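You operate a simulated robot arm through the tools that you are given. There is no shell and no other tool.

You run a simulated robot arm. Do the job below in one go: nothing can be reset, and whatever is moved stays where it is left.

TASK
Test the yellow cord reel, then wind it back in.
Fine: its plug goes into the socket block and comes out by hand with its own block switch off; watch the reel's lamp light; wind by the knob; leave the other switches and the other reel.

Only the result counts: the job must be done as asked and must still hold three seconds after the hand-in. Knocking over, shifting, dropping, spilling or breaking anything else fails it.

THE ROBOT
A 7-joint arm with a two-finger parallel gripper, fixed in place. Base frame: the origin is at the foot of the arm, x ahead of it, y to its left, z up; the work surface is at about z = 82. Lengths are in cm, angles in rad, forces in N, time in s.
Its first joint turns from -2.897 to 2.897 rad. Payload 4.4 kg.
The tool frame sits at the grasp point between the pads (the TCP): z along the fingers, y along the line on which they close. The tips reach 2.3 cm beyond it. Largest opening 9.4 cm; finger width 3.8, thickness 1; the body of the gripper, 5.4 by 9.6 cm, starts 3.9 cm behind the TCP.
Orientation is that of the tool frame in the base frame, as [roll, pitch, yaw] about the fixed x, y, z axes, in that order (R = Rz(yaw) Ry(pitch) Rx(roll)). With the fingers straight down and closing along the base's y, the tool's x points along the base's -x, its y along +y and its z along -z.

THE INTERFACE
- The arm moves only by the tool step_arm. Its argument "deltas" is a list that holds one entry, the list of rows, each a list of 6 numbers: the shift along the base's x, y, z in cm, then the turn, a rotation vector about the base's x, y, z in degrees. In form: [[[dx, dy, dz, wx, wy, wz], ...]]. A call has 1 to 20 rows; each row shifts and turns the commanded pose from where the row before left it. "fingers" is the finger opening in cm, from 0 to 9.4, set as the call begins (left out, the last holds). Rows are played at 5 a second. More than 5 cm and 0.15 rad between two rows, or a gripper value outside its range, and nothing of the call is played. A pose out of reach is approached as far as the arm can. The call stops where the force on the tool passes 90 N (or 10 N more than at its start, if that is more) or the arm is blocked; 0.2 s more then pass. The fingers move at their own pace (about 7.2 cm/s each) and stop on an object; they squeeze with about 23 N. The grip force told is the motor's: it shows also when the fingers shut on nothing. Time passes only in rows, and 0.2 s behind the last, so rows that do not move let the fingers close. It gives the time, the measured TCP pose, the force on the tool (base axes), the opening and the grip force at its end, in the units of the frame above (readings bear some noise), with the torque about the TCP (base axes, N m) and any sound that the robot's microphone picked up.
- Cameras (640 x 400 px; columns grow to the right, rows downward): "scene" is fixed at [5.03, 64.8, 144]; the picture's right is [-0.56, -0.83, 0.00], its down [-0.54, 0.36, -0.76] and it looks along [0.63, -0.43, -0.65] (base axes); focal length 342 px, centre (320, 200). "wrist" rides on the gripper at [8.6, 1.6, -7.4] in the tool frame; the picture's right is [-0.18, 0.98, 0.00], its down [-0.58, -0.11, -0.81] and it looks along [-0.79, -0.15, 0.59] (tool axes); focal length 243 px, centre (320, 200).
- camera(camera): a new picture of that camera. The clock stands still meanwhile.
- measure_at(camera, pixels): there is no depth. For up to 12 entries [column, row, z] of the newest picture of that camera ("zoom" is the newest enlarged one), the place [x, y] in the base frame at which the ray of that pixel passes the height z, good to about 0.2 cm. The clock stands still meanwhile.
- inspect(camera, box): a new picture of the part [left, top, right, bottom] of that camera's present view, enlarged. The clock stands still meanwhile.
- hand_in(): hands the job in; it is judged then, once.

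Open the gripper and draw the arm clear of the work before you hand the job in, unless the task says otherwise.

The tools are called as a command line: name --argument value ..., lists and objects as JSON in quotes. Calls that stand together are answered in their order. step_arm: Moves the arm, as the interface text tells. Its arguments: {"type":"object","properties":{"deltas":{"type":"array","items":{"type":"array","items":{"type":"array","items":{"type":"number"}}}},"fingers":{"type":"number"}},"required":["deltas"]} The other tools are called the same way: camera (camera) takes a picture; measure_at (camera, pixels) gives the place at which the rays of pixels pass given heights; inspect (camera, box) takes an enlarged picture of a part of a camera's view; hand_in () hands the job in.

At the start:

```text
t: 0.0
ee_pos: [58.97, 49.72, 114.72]
tcp_rot: [3.141, 0.001, 3.141]
contact_force: [0.7, -0.2, -0.2]
moment: [-0.07, 0.02, 0.03]
opening: 9.38
grip_force: 0.1
```

scene: 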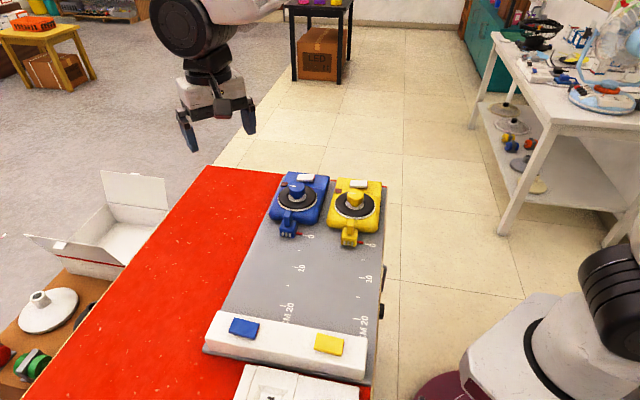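
wrist: 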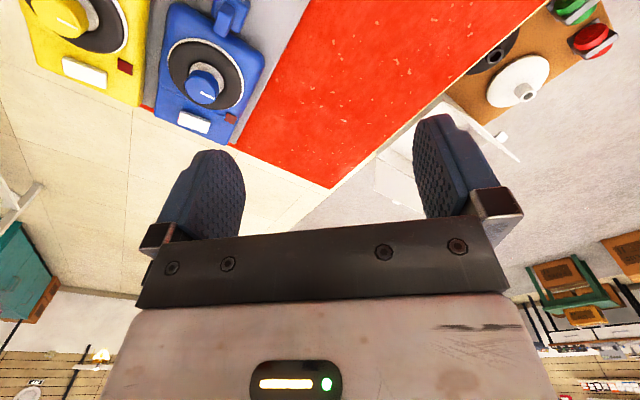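

The scene shows a blue and a yellow reel at (298,195) and (355,205), and a socket block with blue and yellow switches at (245,327) and (328,344). I zoom in on the reels and the block.

inspect --camera "scene" --box '[250, 160, 410, 260]'

inspect --camera "scene" --box '[190, 280, 390, 400]'

```text
4.00 times, centred on (330, 210) of scene
```

zoom: 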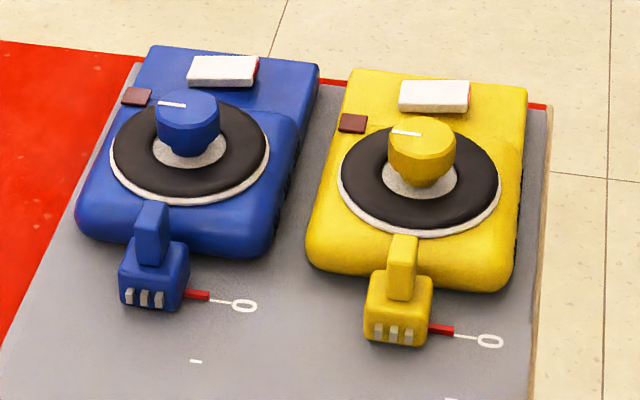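

```text
3.20 times, centred on (290, 340) of scene
```

zoom: 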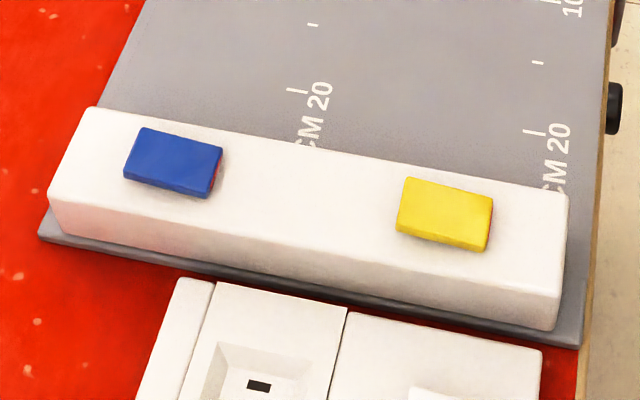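

I measure the main features: yellow plug at (350,240), knob at (355,197), switch at (328,344), block corners and scale marks.

measure_at --camera "scene" --pixels '[[350, 244, 83], [350, 222, 88], [350, 235, 85], [355, 197, 90], [329, 344, 88], [222, 312, 87], [366, 342, 87], [365, 380, 83], [358, 243, 83], [352, 321, 83], [285, 234, 83], [245, 327, 88]]'

measure_at --camera "scene" --pixels '[[205, 350, 82], [371, 385, 82], [384, 187, 82], [281, 172, 82], [379, 183, 86], [372, 232, 86], [328, 226, 86], [370, 244, 82], [278, 370, 88], [253, 380, 87], [240, 312, 83], [350, 322, 82]]'

```text
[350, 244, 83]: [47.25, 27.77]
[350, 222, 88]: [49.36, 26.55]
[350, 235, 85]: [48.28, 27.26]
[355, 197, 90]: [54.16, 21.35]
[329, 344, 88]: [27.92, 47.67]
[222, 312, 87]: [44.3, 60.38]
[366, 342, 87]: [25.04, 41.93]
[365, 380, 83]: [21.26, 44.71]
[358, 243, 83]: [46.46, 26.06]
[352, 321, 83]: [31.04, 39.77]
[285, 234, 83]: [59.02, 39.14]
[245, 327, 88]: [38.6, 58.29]
```

```text
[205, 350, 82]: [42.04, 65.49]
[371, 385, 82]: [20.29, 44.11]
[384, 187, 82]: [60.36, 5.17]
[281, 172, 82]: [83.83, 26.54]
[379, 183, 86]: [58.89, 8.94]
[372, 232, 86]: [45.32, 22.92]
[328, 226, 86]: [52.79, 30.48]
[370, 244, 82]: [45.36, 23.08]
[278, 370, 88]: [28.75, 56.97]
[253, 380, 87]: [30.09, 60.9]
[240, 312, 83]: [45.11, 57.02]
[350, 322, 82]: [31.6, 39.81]
```

The board runs roughly along (-0.71, 0.70) from reels to block, with the socket faces hidden from the scene camera. I turn the tool +135° about z, staying high, so that the wrist camera looks from the reels toward the block.

step_arm --deltas '[[[-0.8, -1, 0, 0, 0, 7.5], [-0.8, -1, 0, 0, 0, 7.5], [-0.8, -1, 0, 0, 0, 7.5], [-0.8, -1, 0, 0, 0, 7.5], [-0.8, -1, 0, 0, 0, 7.5], [-0.8, -1, 0, 0, 0, 7.5], [-0.8, -1, 0, 0, 0, 7.5], [-0.8, -1, 0, 0, 0, 7.5], [-0.8, -1, 0, 0, 0, 7.5], [-0.8, -1, -1, 0, 0, 7.5], [-0.8, -1, -1, 0, 0, 7.5], [-0.8, -1, -1, 0, 0, 7.5], [-0.8, -1, -1, 0, 0, 7.5], [-0.8, -1, -1, 0, 0, 7.5], [-0.8, -1, -1, 0, 0, 7.5], [-0.8, -1, -1, 0, 0, 7.5], [-0.8, -1, -1, 0, 0, 7.5], [-0.8, -1, -1, 0, 0, 7.5], [0, 0, 0, 0, 0, 0]]]' --fingers 4

camera --camera "wrist"

camera --camera "scene"

```text
t: 4.0
ee_pos: [44.66, 31.76, 105.67]
tcp_rot: [-3.141, 0.0, -0.785]
contact_force: [0.6, 0.9, 0.5]
moment: [0.01, 0.01, -0.02]
opening: 4.01
grip_force: 0.0
```

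```text
taken
```

wrist: 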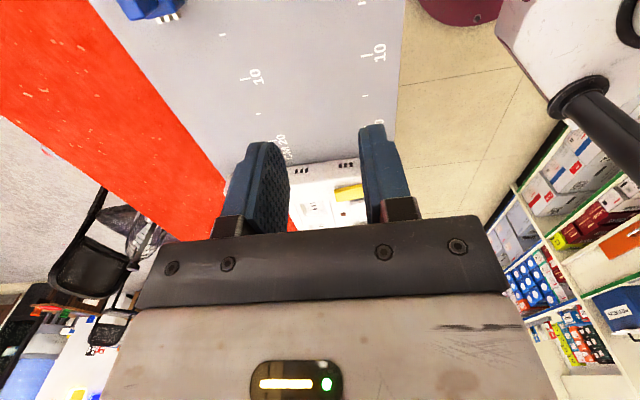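

```text
taken
```

scene: 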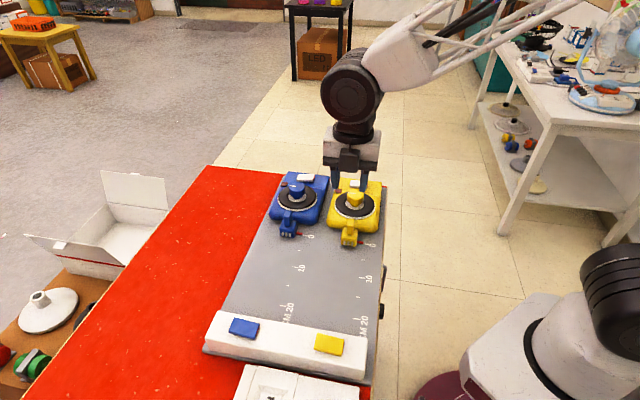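

The wrist view shows the block's socket face with slots near (300,170) and (347,165). I zoom there.

inspect --camera "wrist" --box '[270, 130, 390, 205]'

inspect --camera "wrist" --box '[100, 0, 420, 200]'

```text
5.33 times, centred on (330, 168) of wrist
```

zoom: 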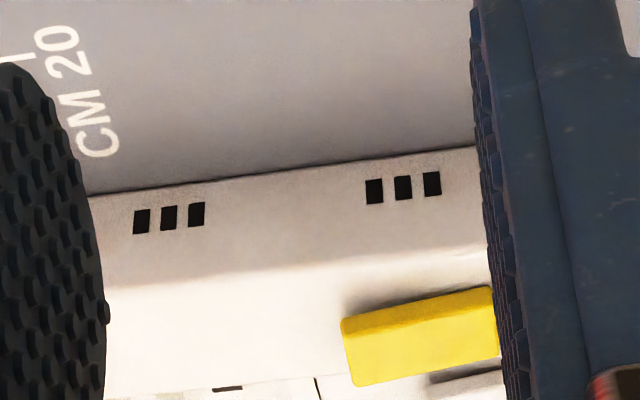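

```text
2.00 times, centred on (260, 100) of wrist
```

zoom: 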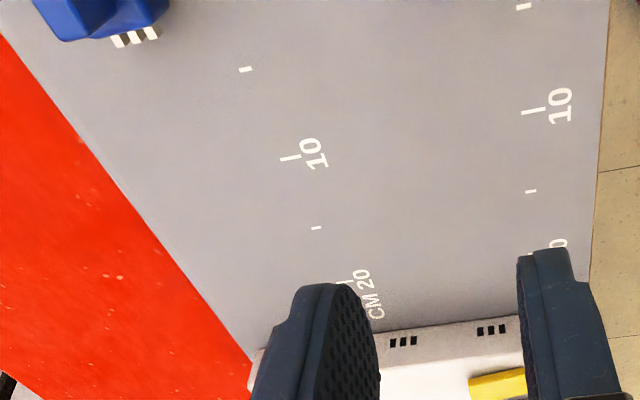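

The sockets are at (403,341) and (491,330) in the newest zoom. I measure them and the scale marks.

measure_at --camera "zoom" --pixels '[[403, 341, 84], [491, 330, 84], [403, 341, 83.5], [491, 330, 83.5], [529, 111, 82], [290, 158, 82], [523, 7, 82], [245, 69, 82], [316, 228, 82], [530, 191, 82], [147, 32, 83.5], [376, 331, 82]]'

measure_at --camera "zoom" --pixels '[[376, 331, 82.5], [517, 318, 82.5], [250, 361, 82.5], [610, 5, 82], [596, 250, 82], [0, 37, 82], [250, 350, 82]]'

```text
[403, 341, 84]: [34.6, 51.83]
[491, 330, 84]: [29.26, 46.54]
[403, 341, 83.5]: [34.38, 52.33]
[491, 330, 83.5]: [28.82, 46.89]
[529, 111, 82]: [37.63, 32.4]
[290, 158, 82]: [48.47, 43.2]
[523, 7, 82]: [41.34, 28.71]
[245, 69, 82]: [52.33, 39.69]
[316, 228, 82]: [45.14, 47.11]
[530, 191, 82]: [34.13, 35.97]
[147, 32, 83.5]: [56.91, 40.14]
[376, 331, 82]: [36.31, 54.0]
```

```text
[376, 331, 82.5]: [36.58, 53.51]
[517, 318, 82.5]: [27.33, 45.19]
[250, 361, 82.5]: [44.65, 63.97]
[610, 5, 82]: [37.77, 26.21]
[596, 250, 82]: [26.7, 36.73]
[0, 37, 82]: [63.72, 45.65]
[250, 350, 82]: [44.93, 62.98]
```

Yellow's own socket is at about (29.3,46.5) with its switch right behind it. Next I move the camera back behind the reels to view the yellow reel and its plug.

step_arm --deltas '[[[3, -3, 0, 0, 0, 0], [3, -3, 0, 0, 0, 0], [3, -3, 0, 0, 0, 0], [3, -3, 0, 0, 0, 0], [2, -2, 0, 0, 0, 0], [0, 0, 0, 0, 0, 0]]]' --fingers 9

camera --camera "wrist"

```text
t: 5.4
ee_pos: [58.55, 17.7, 105.73]
tcp_rot: [-3.141, -0.001, -0.785]
contact_force: [-0.2, -0.8, -0.2]
moment: [-0.02, -0.01, 0.0]
opening: 9.03
grip_force: 0.0
```

```text
taken
```

wrist: 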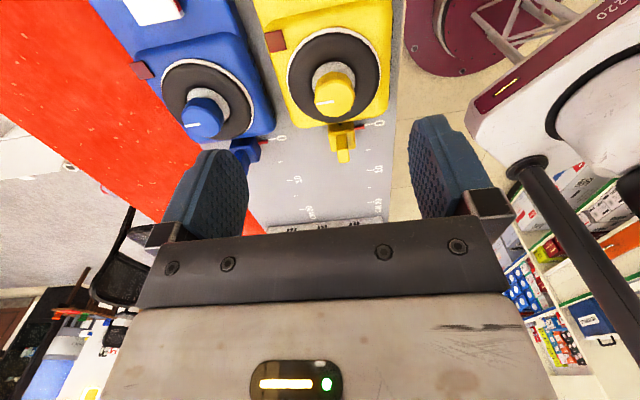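

Now the yellow reel is visible at (335,70), its plug at (343,140) and the sockets far off at (310,227). I zoom on these.

inspect --camera "wrist" --box '[240, 130, 400, 230]'

inspect --camera "wrist" --box '[230, 0, 420, 160]'

```text
4.00 times, centred on (320, 180) of wrist
```

zoom: 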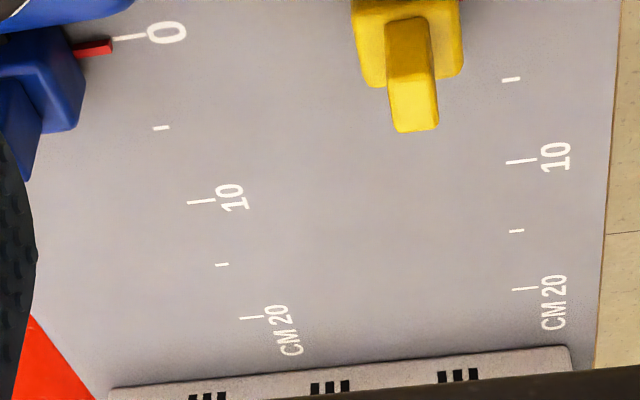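

```text
2.50 times, centred on (325, 80) of wrist
```

zoom: 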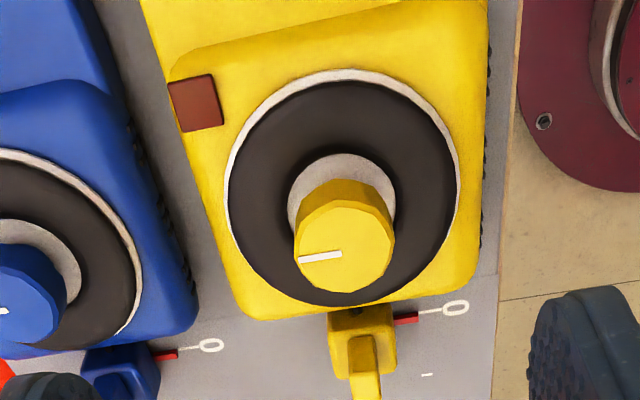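

I take a closer scene view of the yellow plug and the reel to triangulate the handle height.

inspect --camera "scene" --box '[325, 205, 389, 253]'

inspect --camera "wrist" --box '[300, 110, 380, 170]'

camera --camera "scene"

```text
8.33 times, centred on (357, 229) of scene
```

zoom: 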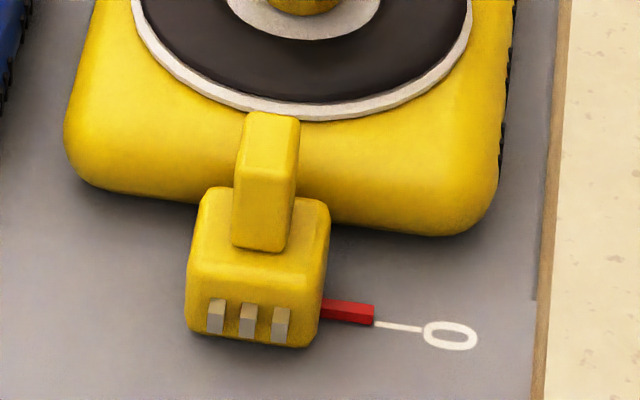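

```text
6.67 times, centred on (340, 140) of wrist
```

zoom: 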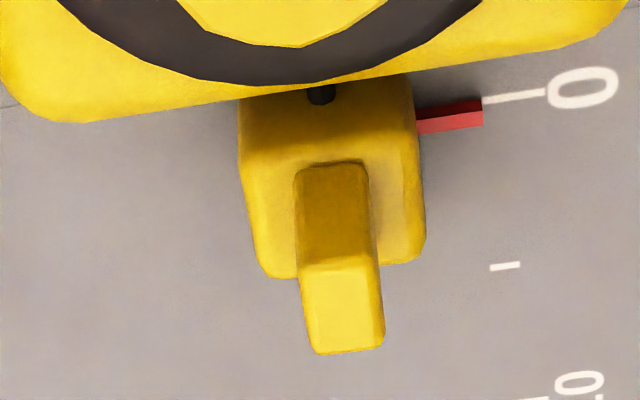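

```text
taken
```

scene: 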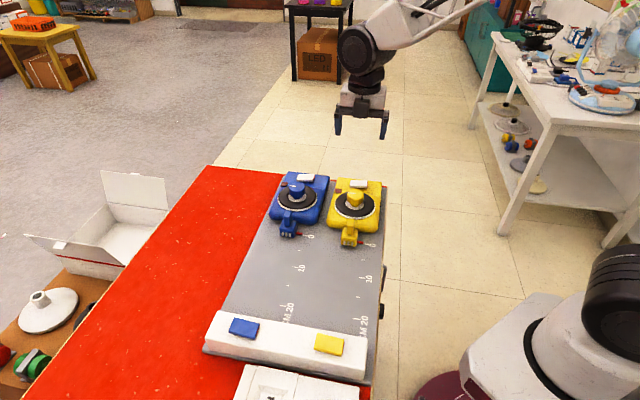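

I triangulate the handle top (scene (351,222.2), wrist (343.3,156)), plug body bottom and prongs, and the board's 0 mark.

measure_at --camera "scene" --pixels '[[351, 222.2, 86], [351, 222.2, 87], [351, 222.2, 88], [351, 222.2, 89], [348.4, 243.4, 83], [348.4, 243.4, 84], [348.4, 243.4, 85], [365.5, 244, 82], [365.5, 244, 83], [354.4, 192, 89], [354.4, 192, 91], [354.4, 192, 93]]'

measure_at --camera "wrist" --pixels '[[343.3, 156, 86], [343.3, 156, 87], [343.3, 156, 88], [343.3, 156, 89], [343.3, 143.5, 87], [342.7, 132, 85], [364, 124.7, 82], [364, 124.7, 83], [333, 104, 89], [333, 104, 91], [333, 104, 93], [297, 42, 87]]'

inspect --camera "scene" --box '[325, 170, 389, 218]'

```text
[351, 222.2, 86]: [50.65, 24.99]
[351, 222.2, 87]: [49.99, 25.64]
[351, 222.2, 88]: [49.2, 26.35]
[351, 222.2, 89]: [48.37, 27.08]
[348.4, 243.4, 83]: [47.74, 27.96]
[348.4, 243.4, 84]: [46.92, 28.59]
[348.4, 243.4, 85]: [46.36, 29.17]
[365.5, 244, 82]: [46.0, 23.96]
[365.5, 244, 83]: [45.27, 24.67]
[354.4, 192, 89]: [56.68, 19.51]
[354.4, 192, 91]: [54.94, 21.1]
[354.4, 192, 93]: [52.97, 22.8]
```

```text
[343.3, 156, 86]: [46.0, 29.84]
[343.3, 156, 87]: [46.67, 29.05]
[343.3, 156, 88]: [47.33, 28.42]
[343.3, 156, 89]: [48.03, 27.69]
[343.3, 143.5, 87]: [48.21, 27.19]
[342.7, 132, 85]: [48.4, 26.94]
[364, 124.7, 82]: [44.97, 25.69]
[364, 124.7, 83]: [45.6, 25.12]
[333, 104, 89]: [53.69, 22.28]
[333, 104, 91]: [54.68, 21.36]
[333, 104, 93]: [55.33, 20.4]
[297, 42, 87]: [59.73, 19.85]
```

```text
8.33 times, centred on (357, 194) of scene
```

zoom: 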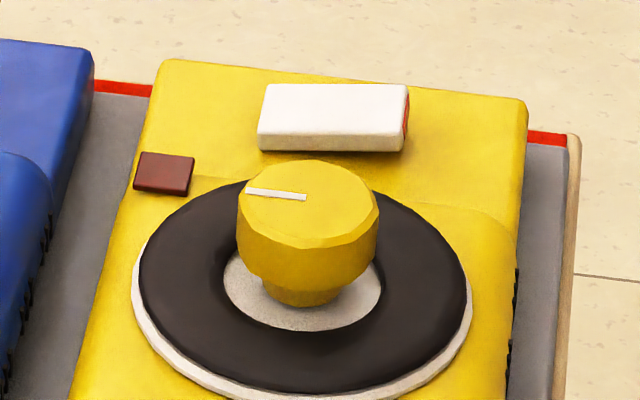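

Handle top centre comes out near (48.2,27.35,89.3), board top about z=83, and the board axes are at 45°. Now I go look closely at the yellow block switch to learn its state before doing anything.

step_arm --deltas '[[[-3, 3, 0, 0, 0, 0], [-3, 3, 0, 0, 0, 0], [-3, 3, 0, 0, 0, 0], [-3, 3, 0, 0, 0, 0], [-3, 3, -1, 0, 0, 0], [-3, 3, -2, 0, 0, 0], [-3, 3, -3, 0, 0, 0], [-2.2, 2.3, -2.7, 0, 0, 0], [0, 0, 0, 0, 0, 0]]]' --fingers 9.2

camera --camera "wrist"

inspect --camera "wrist" --box '[240, 60, 400, 160]'

```text
refused: row 7 steps farther than a row can; nothing moved
```

```text
taken
```

wrist: 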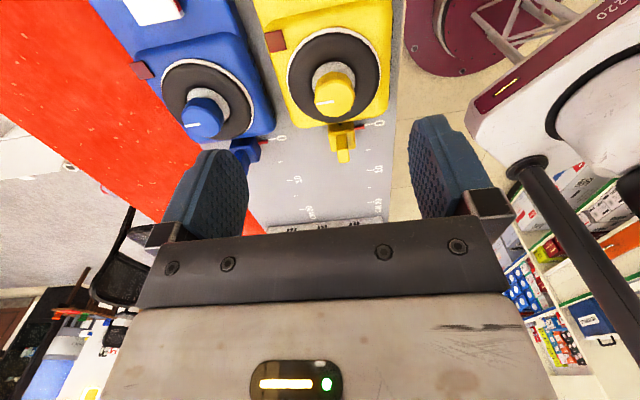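

```text
4.00 times, centred on (320, 110) of wrist
```

zoom: 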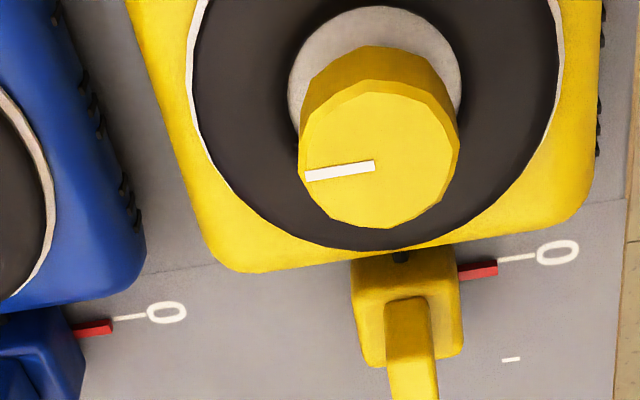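

The call was refused since one row exceeded 5 cm; I repeat it with smaller rows.

step_arm --deltas '[[[-3, 3, 0, 0, 0, 0], [-3, 3, 0, 0, 0, 0], [-3, 3, 0, 0, 0, 0], [-3, 3, 0, 0, 0, 0], [-3, 3, -1, 0, 0, 0], [-3, 3, -2, 0, 0, 0], [-3, 3, -2, 0, 0, 0], [-2.2, 2.3, -2, 0, 0, 0], [0, 0, -1.7, 0, 0, 0], [0, 0, 0, 0, 0, 0]]]' --fingers 9.2

camera --camera "wrist"

inspect --camera "wrist" --box '[240, 100, 400, 200]'

```text
t: 7.6
ee_pos: [35.29, 41.08, 96.83]
tcp_rot: [-3.141, 0.001, -0.785]
contact_force: [0.0, 0.4, -0.3]
moment: [-0.03, 0.02, 0.0]
opening: 9.21
grip_force: 0.0
```

```text
taken
```

wrist: 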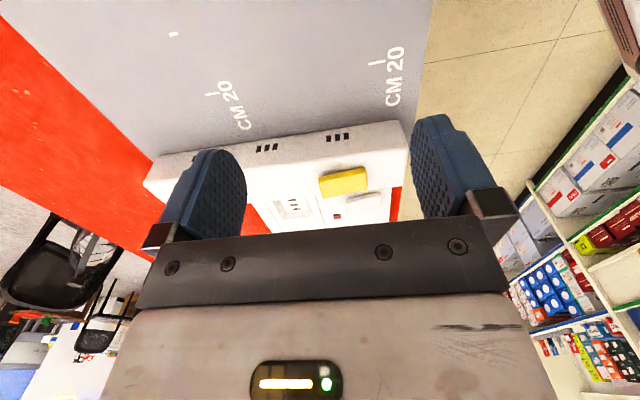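

```text
4.00 times, centred on (320, 150) of wrist
```

zoom: 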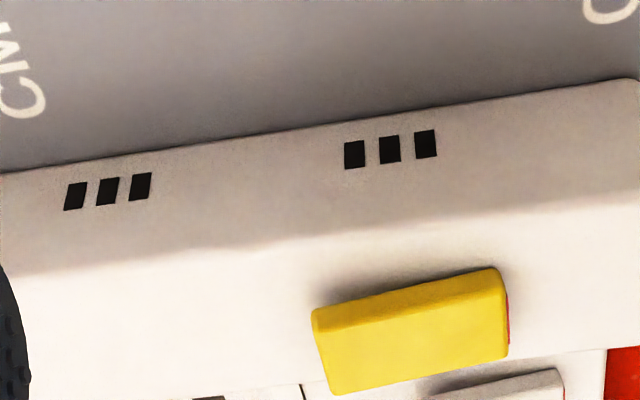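

The switch is visible at (345,181). I zoom harder on it and on the white unit behind, to judge the rocker tilt.

inspect --camera "wrist" --box '[310, 155, 390, 205]'

inspect --camera "wrist" --box '[260, 170, 420, 235]'

inspect --camera "scene" --box '[300, 320, 364, 360]'

inspect --camera "scene" --box '[220, 305, 284, 345]'

inspect --camera "scene" --box '[230, 350, 390, 400]'

```text
8.00 times, centred on (350, 180) of wrist
```

zoom: 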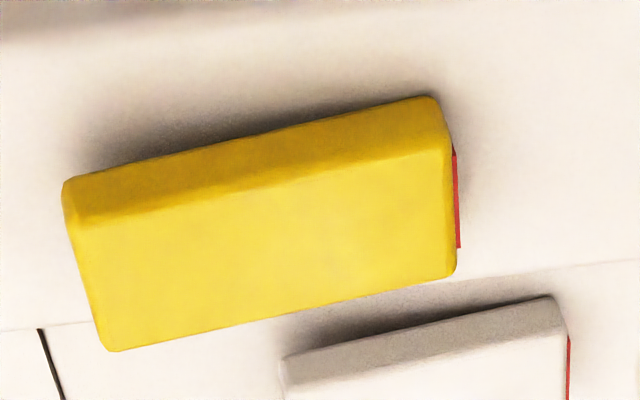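

```text
4.00 times, centred on (340, 202) of wrist
```

zoom: 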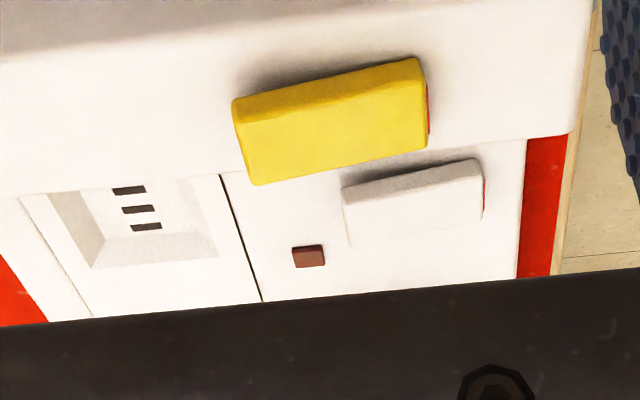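

```text
10.00 times, centred on (332, 340) of scene
```

zoom: 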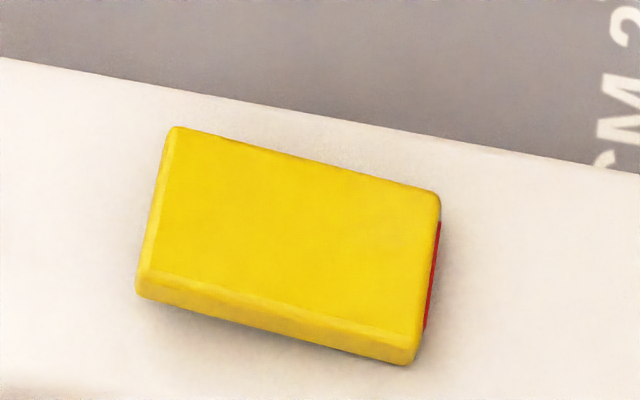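

```text
10.00 times, centred on (252, 325) of scene
```

zoom: 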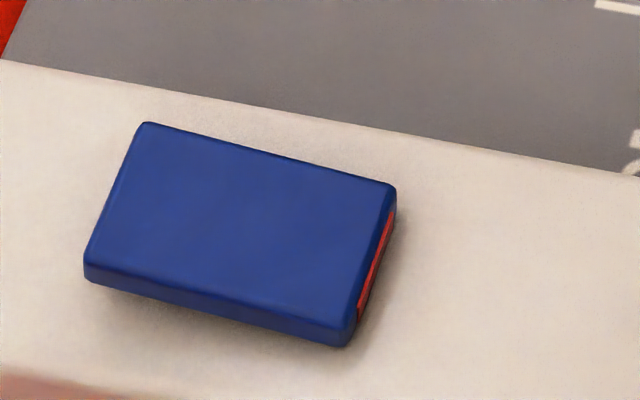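

```text
4.00 times, centred on (310, 375) of scene
```

zoom: 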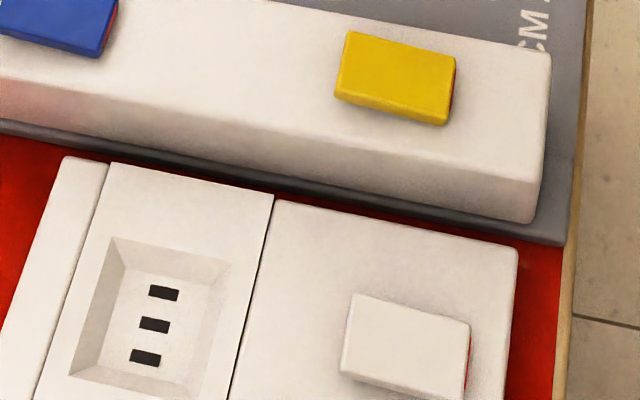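

Comparing slopes, the yellow rocker's red (-v) end is lower than its other end, as on the blue and mains rockers, while the reels' white rockers are tilted the opposite way (red end raised, i.e. on); so the yellow block switch looks off, and the mains unit lamp is dark. To make sure I view the rocker from its +v side.

step_arm --deltas '[[[0, 0, 1, 0, 0, 7.5], [0, 0, 1, 0, 0, 7.5], [0, 0, 0, 0, 0, 7.5], [0, 0, 0, 0, 0, 7.5], [0, 1, 0, 0, 0, 7.5], [0, 1, 0, 0, 0, 7.5], [0, 2, 0, 0, 0, 7.5], [0, 2, 0, 0, 0, 7.5], [0, 2, 0, 0, 0, 7.5], [0, 2, 0, 0, 0, 7.5], [0, 2, 0, 0, 0, 7.5], [0, 2, 0, 0, 0, 7.5], [0, 0, -1.5, 0, 0, 0], [0, 0, -1.5, 0, 0, 0], [0, 0, 0, 0, 0, 0]]]'

camera --camera "wrist"

inspect --camera "wrist" --box '[240, 120, 400, 220]'

```text
t: 10.8
ee_pos: [35.29, 54.89, 96.05]
tcp_rot: [3.14, -0.001, 0.786]
contact_force: [-0.2, -0.5, -0.3]
moment: [0.02, 0.0, 0.03]
opening: 9.21
grip_force: 0.0
```

```text
taken
```

wrist: 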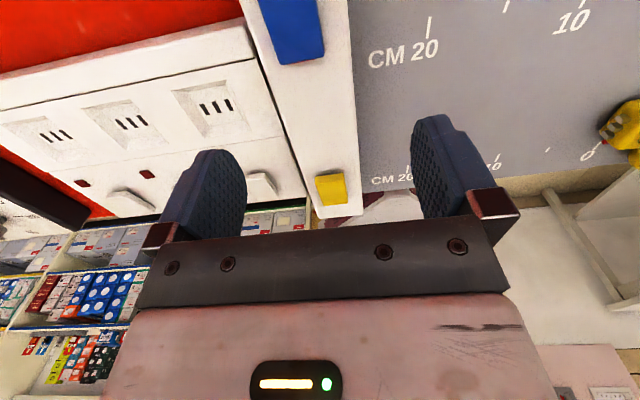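

```text
4.00 times, centred on (320, 170) of wrist
```

zoom: 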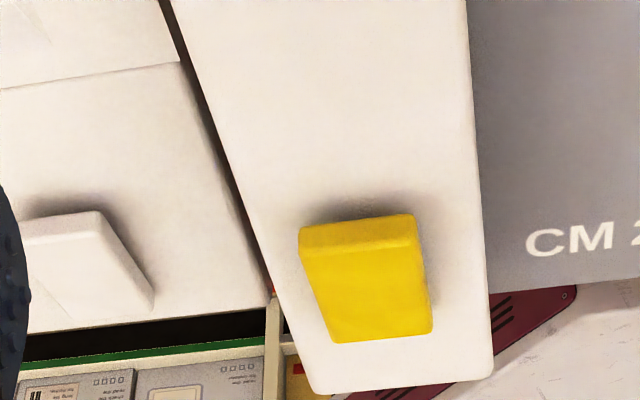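

No red shows at the +v end, which stands raised, so the yellow switch is in the red-hidden (off) position. I turn back by 90° and move over the plug handle at about (47.7,27.9).

step_arm --deltas '[[[0, -1, 1, 0, 0, -7.5], [0, -2, 1, 0, 0, -7.5], [1, -2, 0, 0, 0, -7.5], [1, -2, 0, 0, 0, -7.5], [1, -2, 0, 0, 0, -7.5], [1, -2, 0, 0, 0, -7.5], [1, -2, 0, 0, 0, -7.5], [1, -2, 0, 0, 0, -7.5], [1, -2, 0, 0, 0, -7.5], [1, -2, 0, 0, 0, -7.5], [1, -2, 0, 0, 0, -7.5], [1, -2, 0, 0, 0, -7.5], [1.4, -2, 0, 0, 0, 0], [1, -2, 0, 0, 0, 0], [0, 0, 0, 0, 0, 0]]]' --fingers 6

camera --camera "wrist"

inspect --camera "wrist" --box '[220, 80, 420, 205]'

inspect --camera "scene" --box '[315, 160, 395, 260]'

```text
t: 14.0
ee_pos: [47.74, 28.06, 98.16]
tcp_rot: [3.141, 0.001, -0.785]
contact_force: [-0.5, -0.6, -0.7]
moment: [0.0, 0.0, 0.01]
opening: 6.0
grip_force: 0.1
```

```text
taken
```

wrist: 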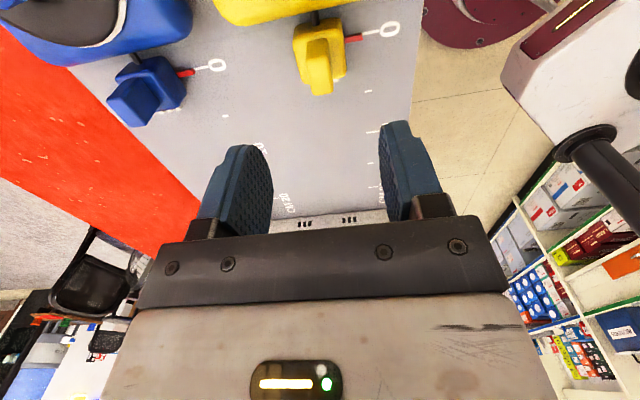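

```text
3.20 times, centred on (320, 142) of wrist
```

zoom: 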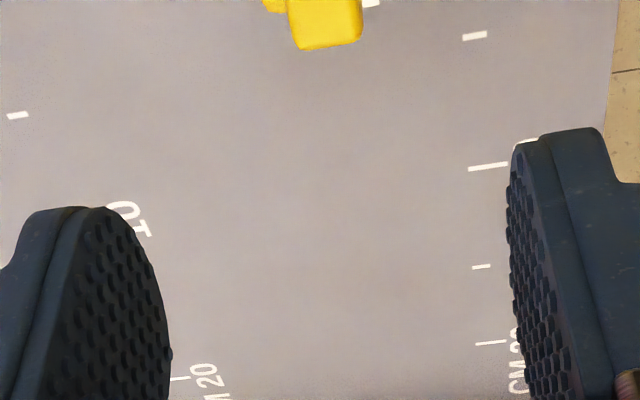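

```text
4.00 times, centred on (355, 210) of scene
```

zoom: 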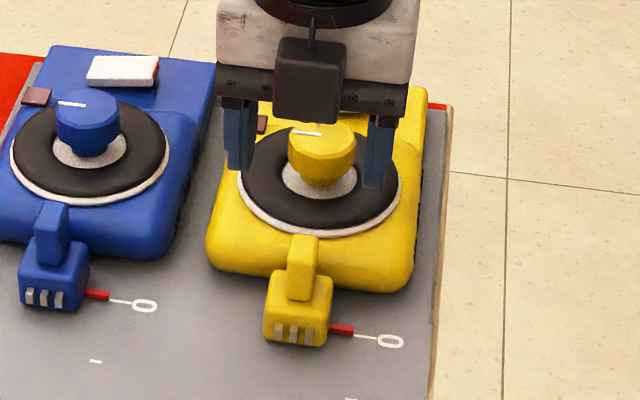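

The plug is at (320,55) in the wrist view. I zoom there to refine its position relative to the tool.

inspect --camera "wrist" --box '[240, 0, 400, 100]'

```text
4.00 times, centred on (320, 50) of wrist
```

zoom: 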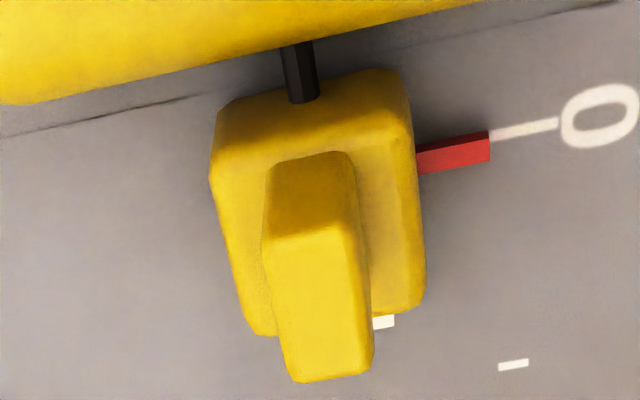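

I measure handle top corners, body corners and pointer with the zoom.

measure_at --camera "zoom" --pixels '[[267, 248, 89.2], [347, 232, 89.2], [295, 380, 89.2], [373, 365, 89.2], [320, 306, 89.2], [222, 125, 86], [400, 82, 86], [265, 333, 86], [422, 305, 86], [455, 152, 83], [5, 105, 86], [455, 5, 86]]'

measure_at --camera "zoom" --pixels '[[272, 160, 86], [350, 152, 86], [5, 132, 83], [200, 95, 83], [385, 322, 84.2], [515, 366, 83], [597, 115, 83]]'

```text
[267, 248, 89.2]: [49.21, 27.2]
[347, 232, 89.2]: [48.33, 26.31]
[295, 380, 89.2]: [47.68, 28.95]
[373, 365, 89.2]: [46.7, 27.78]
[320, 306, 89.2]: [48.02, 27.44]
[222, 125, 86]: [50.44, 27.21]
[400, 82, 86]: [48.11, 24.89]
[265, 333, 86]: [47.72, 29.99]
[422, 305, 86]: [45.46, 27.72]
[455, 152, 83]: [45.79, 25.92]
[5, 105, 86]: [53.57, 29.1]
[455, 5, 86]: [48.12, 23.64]
```

```text
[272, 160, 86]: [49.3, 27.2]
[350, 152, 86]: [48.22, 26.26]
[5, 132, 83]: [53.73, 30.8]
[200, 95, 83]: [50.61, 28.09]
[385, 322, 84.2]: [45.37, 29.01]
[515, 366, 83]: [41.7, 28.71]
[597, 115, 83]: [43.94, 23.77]
```

Handle spans v 52.7–54.1 and u −15.6…−13.3, with body top near z=86. I descend to grasp height z≈88.7.

step_arm --deltas '[[[0.13, -0.41, -2, 0, 0, 0], [0, 0, -2, 0, 0, 0], [0, 0, -2, 0, 0, 0], [0, 0, -1.5, 0, 0, 0], [0, 0, -1, 0, 0, 0], [0, 0, -0.96, 0, 0, 0], [0, 0, 0, 0, 0, 0]]]' --fingers 4.5

camera --camera "wrist"

inspect --camera "scene" --box '[315, 190, 395, 260]'

```text
t: 15.6
ee_pos: [48.03, 27.46, 88.52]
tcp_rot: [3.141, 0.002, -0.785]
contact_force: [0.5, 0.5, -0.7]
moment: [0.03, 0.02, -0.02]
opening: 4.5
grip_force: 0.1
```

```text
taken
```

wrist: 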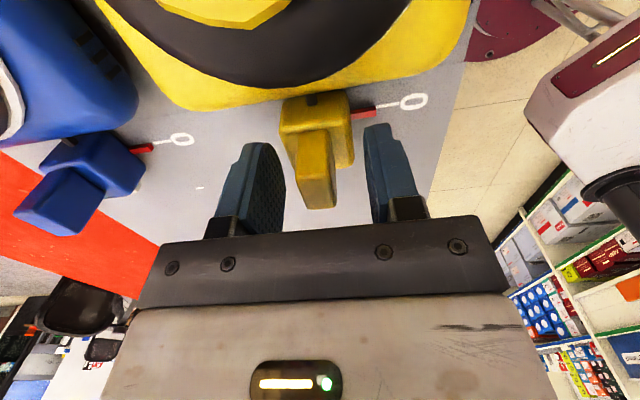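

```text
5.71 times, centred on (355, 225) of scene
```

zoom: 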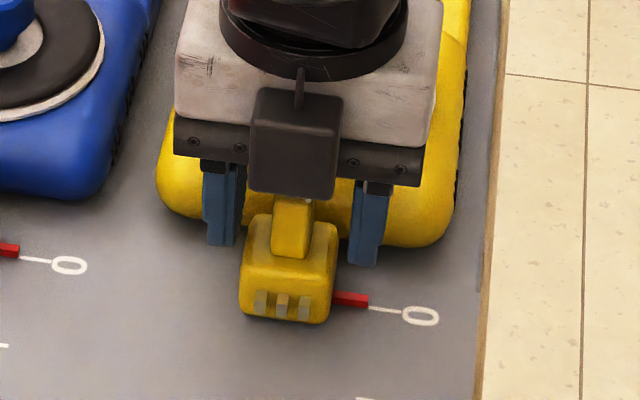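

Fingers straddle the handle. Before closing I check plug geometry (prong and base heights) from the scene pixels.

measure_at --camera "scene" --pixels '[[348.24, 243.65, 84], [348.24, 243.65, 84.5], [348.24, 243.65, 85], [348.5, 246.7, 83], [348.5, 246.7, 83.5], [349.8, 238, 86], [348, 245.6, 83.6], [348.5, 241.4, 85]]'

step_arm --deltas '[[[0, 0, 0, 0, 0, 0], [0, 0, 0, 0, 0, 0], [0, 0, 0, 0, 0, 0], [0, 0, 0, 0, 0, 0]]]' --fingers 0.5

camera --camera "wrist"

inspect --camera "scene" --box '[315, 190, 395, 260]'

```text
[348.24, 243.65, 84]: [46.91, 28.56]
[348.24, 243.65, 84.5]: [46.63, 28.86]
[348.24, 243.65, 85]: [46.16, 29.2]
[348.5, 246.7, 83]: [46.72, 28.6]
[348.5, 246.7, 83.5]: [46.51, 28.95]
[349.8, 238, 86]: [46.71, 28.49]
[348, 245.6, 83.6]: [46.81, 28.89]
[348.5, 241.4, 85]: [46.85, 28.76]
```

```text
t: 16.6
ee_pos: [48.04, 27.62, 88.57]
tcp_rot: [-3.139, 0.0, -0.785]
contact_force: [25.3, 26.9, -11.5]
moment: [0.08, -0.16, 0.02]
opening: 1.53
grip_force: 45.3
```

```text
taken
```

wrist: 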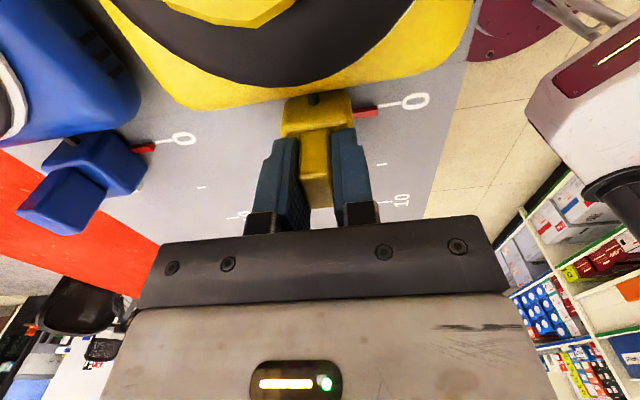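

```text
5.71 times, centred on (355, 225) of scene
```

zoom: 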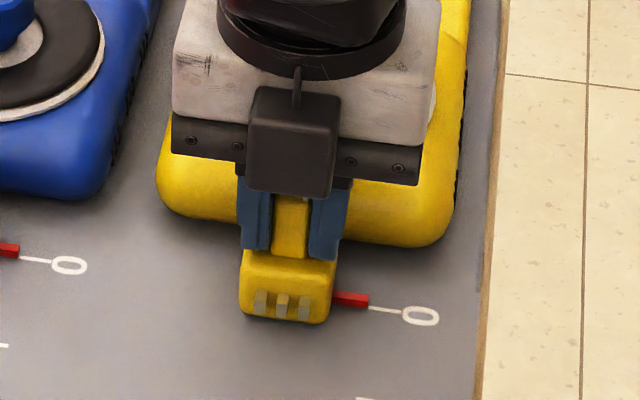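

The grip reads about 37 N sideways along +v, so the handle centre lies a bit further to +v than commanded. I shift slightly to relax that force.

step_arm --deltas '[[[0.05, 0.05, 0, 0, 0, 0], [0.05, 0.05, 0, 0, 0, 0], [0, 0, 0, 0, 0, 0]]]'

```text
t: 17.4
ee_pos: [48.01, 27.68, 88.47]
tcp_rot: [3.141, 0.0, -0.785]
contact_force: [-3.9, -3.5, 25.3]
moment: [-0.13, -0.03, 0.03]
opening: 1.56
grip_force: 44.9
```

Sideways force is gone but 25 N pushes up; I raise 0.1 cm and then start pulling gently along +u.

step_arm --deltas '[[[0, 0, 0.1, 0, 0, 0], [0, 0, 0.05, 0, 0, 0], [0, 0, 0, 0, 0, 0]]]'

step_arm --deltas '[[[-0.35, 0.35, 0, 0, 0, 0], [-0.35, 0.35, 0, 0, 0, 0], [0, 0, 0, 0, 0, 0]]]'

camera --camera "wrist"

inspect --camera "scene" --box '[315, 180, 395, 260]'

```text
t: 18.2
ee_pos: [48.14, 27.69, 88.61]
tcp_rot: [3.14, 0.0, -0.786]
contact_force: [15.3, 16.4, -33.6]
moment: [0.16, -0.08, 0.05]
opening: 1.58
grip_force: 45.2
```

```text
t: 19.0
ee_pos: [47.32, 28.41, 88.75]
tcp_rot: [-3.141, 0.0, -0.786]
contact_force: [16.9, 16.3, -33.1]
moment: [0.12, -0.01, 0.01]
opening: 1.58
grip_force: 45.3
```

```text
taken
```

wrist: 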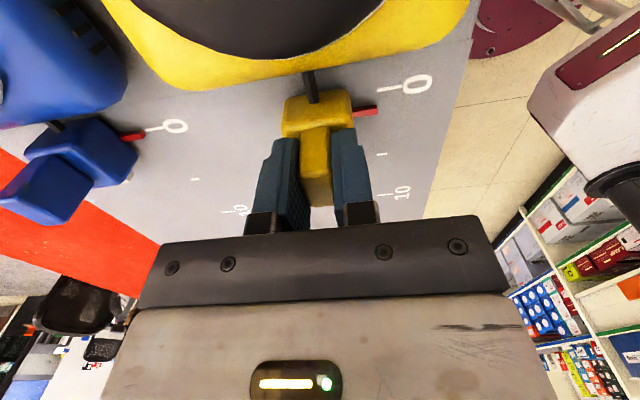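

```text
5.00 times, centred on (355, 220) of scene
```

zoom: 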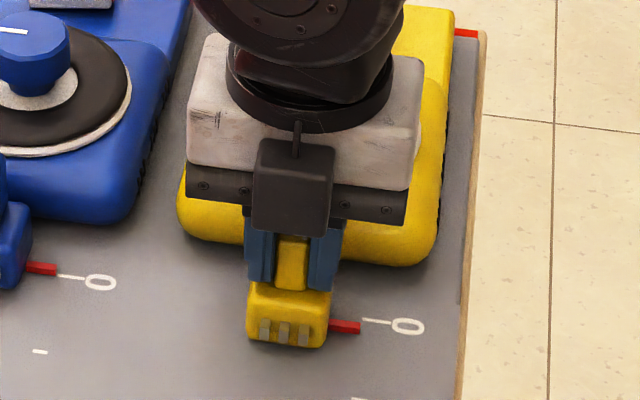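

The plug slides with the pull, pointer now ~1 cm past 0; the plug seems guided straight. I correct the small offsets and pull on about 10 cm.

step_arm --deltas '[[[0.04, 0.04, -0.08, 0, 0, 0], [0, 0, 0, 0, 0, 0], [-0.4, 0.4, 0, 0, 0, 0], [-0.4, 0.4, 0, 0, 0, 0], [-0.4, 0.4, 0, 0, 0, 0], [-0.4, 0.4, 0, 0, 0, 0], [-0.4, 0.4, 0, 0, 0, 0], [0, 0, 0, 0, 0, 0]]]'

camera --camera "scene"

```text
t: 20.8
ee_pos: [45.27, 30.34, 88.57]
tcp_rot: [-3.141, 0.0, -0.785]
contact_force: [-27.8, -28.2, 33.2]
moment: [-0.34, 0.21, -0.05]
opening: 1.57
grip_force: 44.7
```

```text
taken
```

scene: 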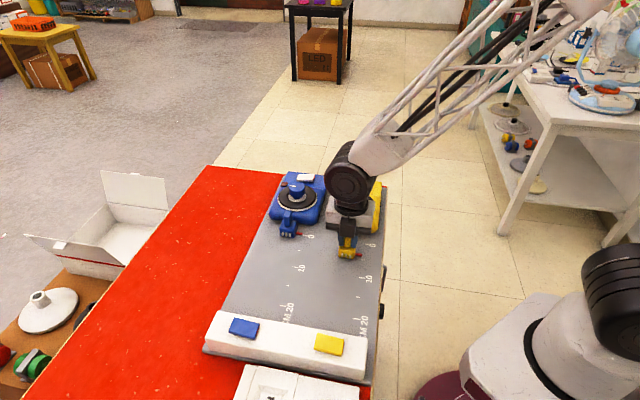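

Forces flipped sign (v −40, z +33), so I correct slightly back and continue in small chunks.

step_arm --deltas '[[[-0.025, -0.025, 0.04, 0, 0, 0], [0, 0, 0, 0, 0, 0]]]'

step_arm --deltas '[[[-0.4, 0.4, 0, 0, 0, 0], [-0.4, 0.4, 0, 0, 0, 0], [-0.4, 0.4, 0, 0, 0, 0], [-0.4, 0.4, 0, 0, 0, 0], [-0.4, 0.4, 0, 0, 0, 0], [0, 0, 0, 0, 0, 0]]]'

```text
t: 21.4
ee_pos: [45.3, 30.28, 88.64]
tcp_rot: [3.139, -0.001, -0.785]
contact_force: [-19.6, -20.0, 2.9]
moment: [-0.14, -0.02, 0.02]
opening: 1.55
grip_force: 44.8
```

```text
t: 22.8
ee_pos: [43.32, 32.31, 88.59]
tcp_rot: [3.14, 0.0, -0.787]
contact_force: [-11.7, -10.4, -26.8]
moment: [-0.01, 0.06, -0.01]
opening: 1.56
grip_force: 45.1
```

Forces are modest. I continue with tiny corrections.

step_arm --deltas '[[[-0.01, -0.01, -0.03, 0, 0, 0], [-0.4, 0.4, 0, 0, 0, 0], [-0.4, 0.4, 0, 0, 0, 0], [-0.4, 0.4, 0, 0, 0, 0], [-0.4, 0.4, 0, 0, 0, 0], [-0.4, 0.4, 0, 0, 0, 0], [-0.4, 0.4, 0, 0, 0, 0], [-0.4, 0.4, 0, 0, 0, 0], [0, 0, 0, 0, 0, 0]]]'

camera --camera "scene"

camera --camera "wrist"

```text
t: 24.8
ee_pos: [40.41, 35.2, 88.72]
tcp_rot: [3.141, 0.0, -0.785]
contact_force: [-33.0, -34.3, 0.4]
moment: [-0.24, 0.24, -0.03]
opening: 1.55
grip_force: 44.8
```

```text
taken
```

scene: 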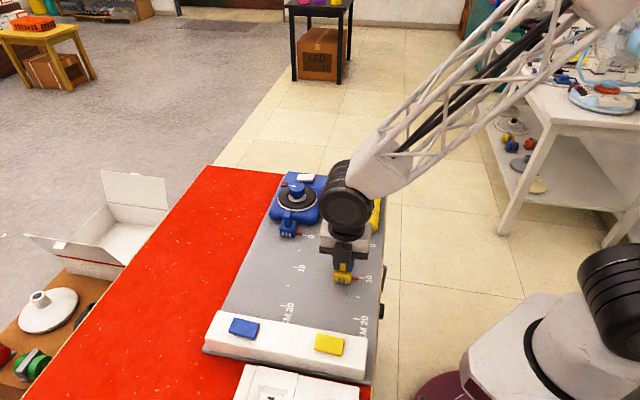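

```text
taken
```

wrist: 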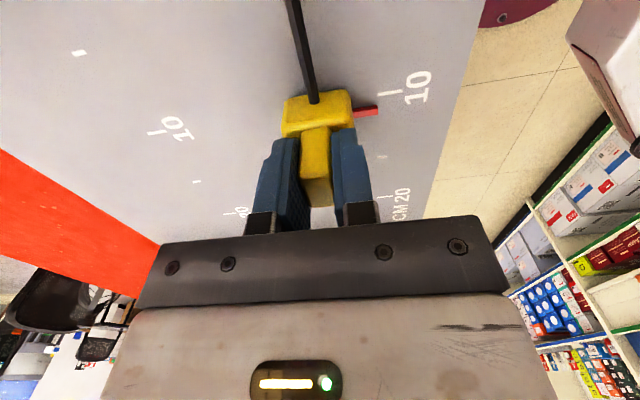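

Pointer is past 10. Lateral force −47 N again, so I shift −v by 0.04 and add a slight skew to the path.

step_arm --deltas '[[[-0.03, -0.03, 0, 0, 0, 0], [0, 0, 0, 0, 0, 0], [-0.403, 0.397, 0, 0, 0, 0], [-0.403, 0.397, 0, 0, 0, 0], [-0.403, 0.397, 0, 0, 0, 0], [-0.403, 0.397, 0, 0, 0, 0], [-0.403, 0.397, 0, 0, 0, 0], [0, 0, 0, 0, 0, 0]]]'

step_arm --deltas '[[[-0.403, 0.397, 0, 0, 0, 0], [-0.403, 0.397, 0, 0, 0, 0], [-0.403, 0.397, 0, 0, 0, 0], [-0.403, 0.397, 0, 0, 0, 0], [-0.403, 0.397, 0, 0, 0, 0], [0, 0, 0, 0, 0, 0]]]'

```text
t: 26.6
ee_pos: [38.51, 37.09, 88.59]
tcp_rot: [-3.141, 0.0, -0.786]
contact_force: [-39.1, -38.0, 27.1]
moment: [-0.47, 0.33, -0.03]
opening: 1.58
grip_force: 45.0
```

```text
t: 28.0
ee_pos: [36.53, 39.27, 88.67]
tcp_rot: [-3.141, -0.001, -0.785]
contact_force: [-14.2, -13.4, -0.5]
moment: [-0.13, 0.12, 0.02]
opening: 1.55
grip_force: 44.8
```

Forces are fine; TCP u≈1.9, prongs still about 7 cm from the block face. I go 5 cm closer and look.

step_arm --deltas '[[[-0.41, 0.39, 0, 0, 0, 0], [-0.403, 0.397, 0, 0, 0, 0], [-0.403, 0.397, 0, 0, 0, 0], [-0.403, 0.397, 0, 0, 0, 0], [-0.403, 0.397, 0, 0, 0, 0], [-0.403, 0.397, 0, 0, 0, 0], [-0.403, 0.397, 0, 0, 0, 0], [-0.403, 0.397, 0, 0, 0, 0], [0, 0, 0, 0, 0, 0]]]'

camera --camera "wrist"

inspect --camera "scene" --box '[280, 240, 400, 390]'

```text
t: 30.0
ee_pos: [33.29, 42.31, 88.67]
tcp_rot: [3.14, -0.001, -0.788]
contact_force: [-9.1, -8.6, -16.0]
moment: [-0.01, 0.05, -0.03]
opening: 1.58
grip_force: 44.9
```

```text
taken
```

wrist: 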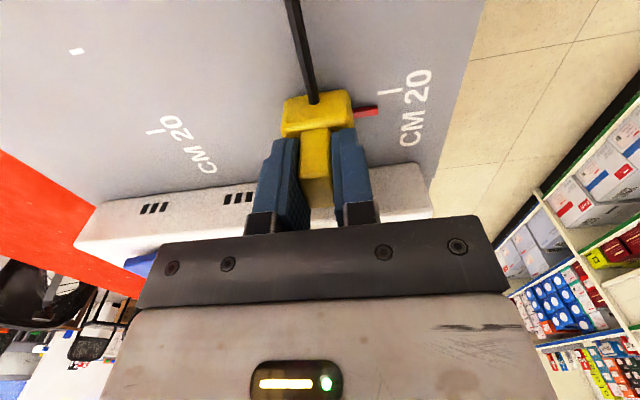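

```text
2.67 times, centred on (340, 315) of scene
```

zoom: 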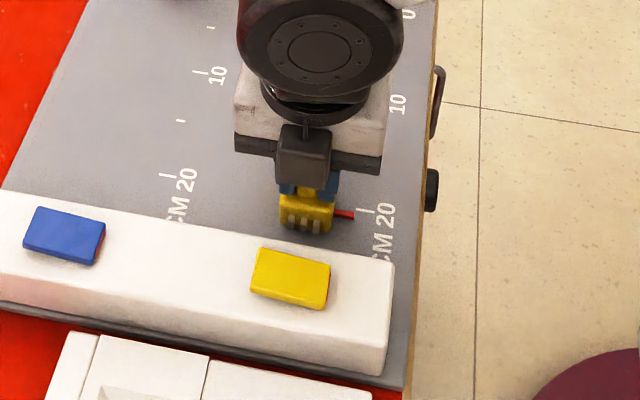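

Pointer reads ~20.6, plug lined up with its socket. I approach in finer steps while watching forces.

step_arm --deltas '[[[-0.25, 0.25, -0.01, 0, 0, 0], [-0.25, 0.25, 0, 0, 0, 0], [-0.25, 0.25, 0, 0, 0, 0], [-0.25, 0.25, 0, 0, 0, 0], [-0.25, 0.25, 0, 0, 0, 0], [0, 0, 0, 0, 0, 0]]]'

step_arm --deltas '[[[-0.15, 0.15, 0, 0, 0, 0], [-0.15, 0.15, 0, 0, 0, 0], [-0.15, 0.15, 0, 0, 0, 0], [0, 0, 0, 0, 0, 0]]]'

inspect --camera "scene" --box '[290, 270, 390, 360]'

camera --camera "wrist"

```text
t: 31.4
ee_pos: [32.05, 43.59, 88.61]
tcp_rot: [3.14, -0.002, -0.785]
contact_force: [4.6, 3.5, -21.2]
moment: [-0.07, -0.04, -0.06]
opening: 1.55
grip_force: 44.8
```

```text
t: 32.4
ee_pos: [31.49, 44.08, 88.71]
tcp_rot: [-3.141, 0.0, -0.786]
contact_force: [3.8, 4.6, -18.5]
moment: [-0.07, -0.07, 0.01]
opening: 1.56
grip_force: 45.2
```

```text
4.44 times, centred on (340, 315) of scene
```

zoom: 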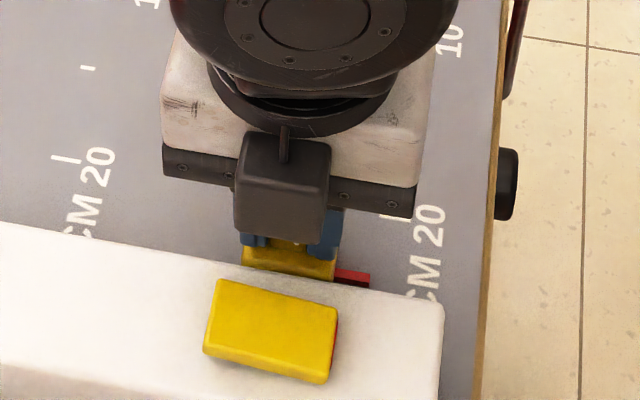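

```text
taken
```

wrist: 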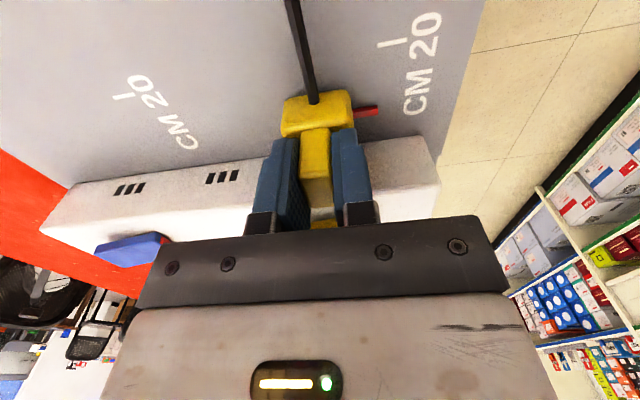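

TCP u≈8.9 with no axial resistance yet; the plug front is right at the block. I push in on small steps.

step_arm --deltas '[[[-0.1, 0.1, 0, 0, 0, 0], [-0.1, 0.1, 0, 0, 0, 0], [-0.1, 0.1, 0, 0, 0, 0], [0, 0, 0, 0, 0, 0]]]'

inspect --camera "wrist" --box '[240, 80, 440, 205]'

```text
t: 33.4
ee_pos: [31.29, 44.31, 88.64]
tcp_rot: [3.141, 0.001, -0.786]
contact_force: [-1.1, 1.4, -7.1]
moment: [-0.15, -0.08, -0.02]
opening: 1.56
grip_force: 45.2
```

```text
3.20 times, centred on (340, 142) of wrist
```

zoom: 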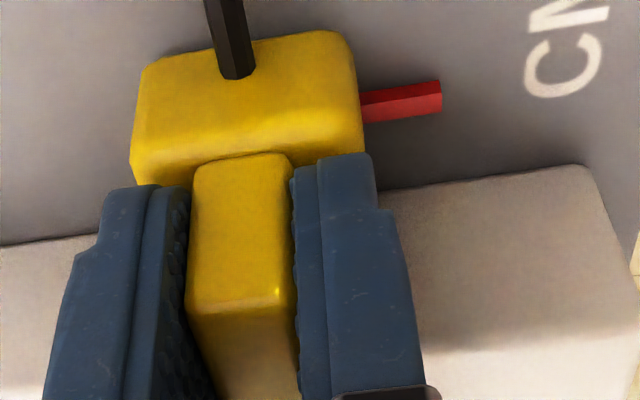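

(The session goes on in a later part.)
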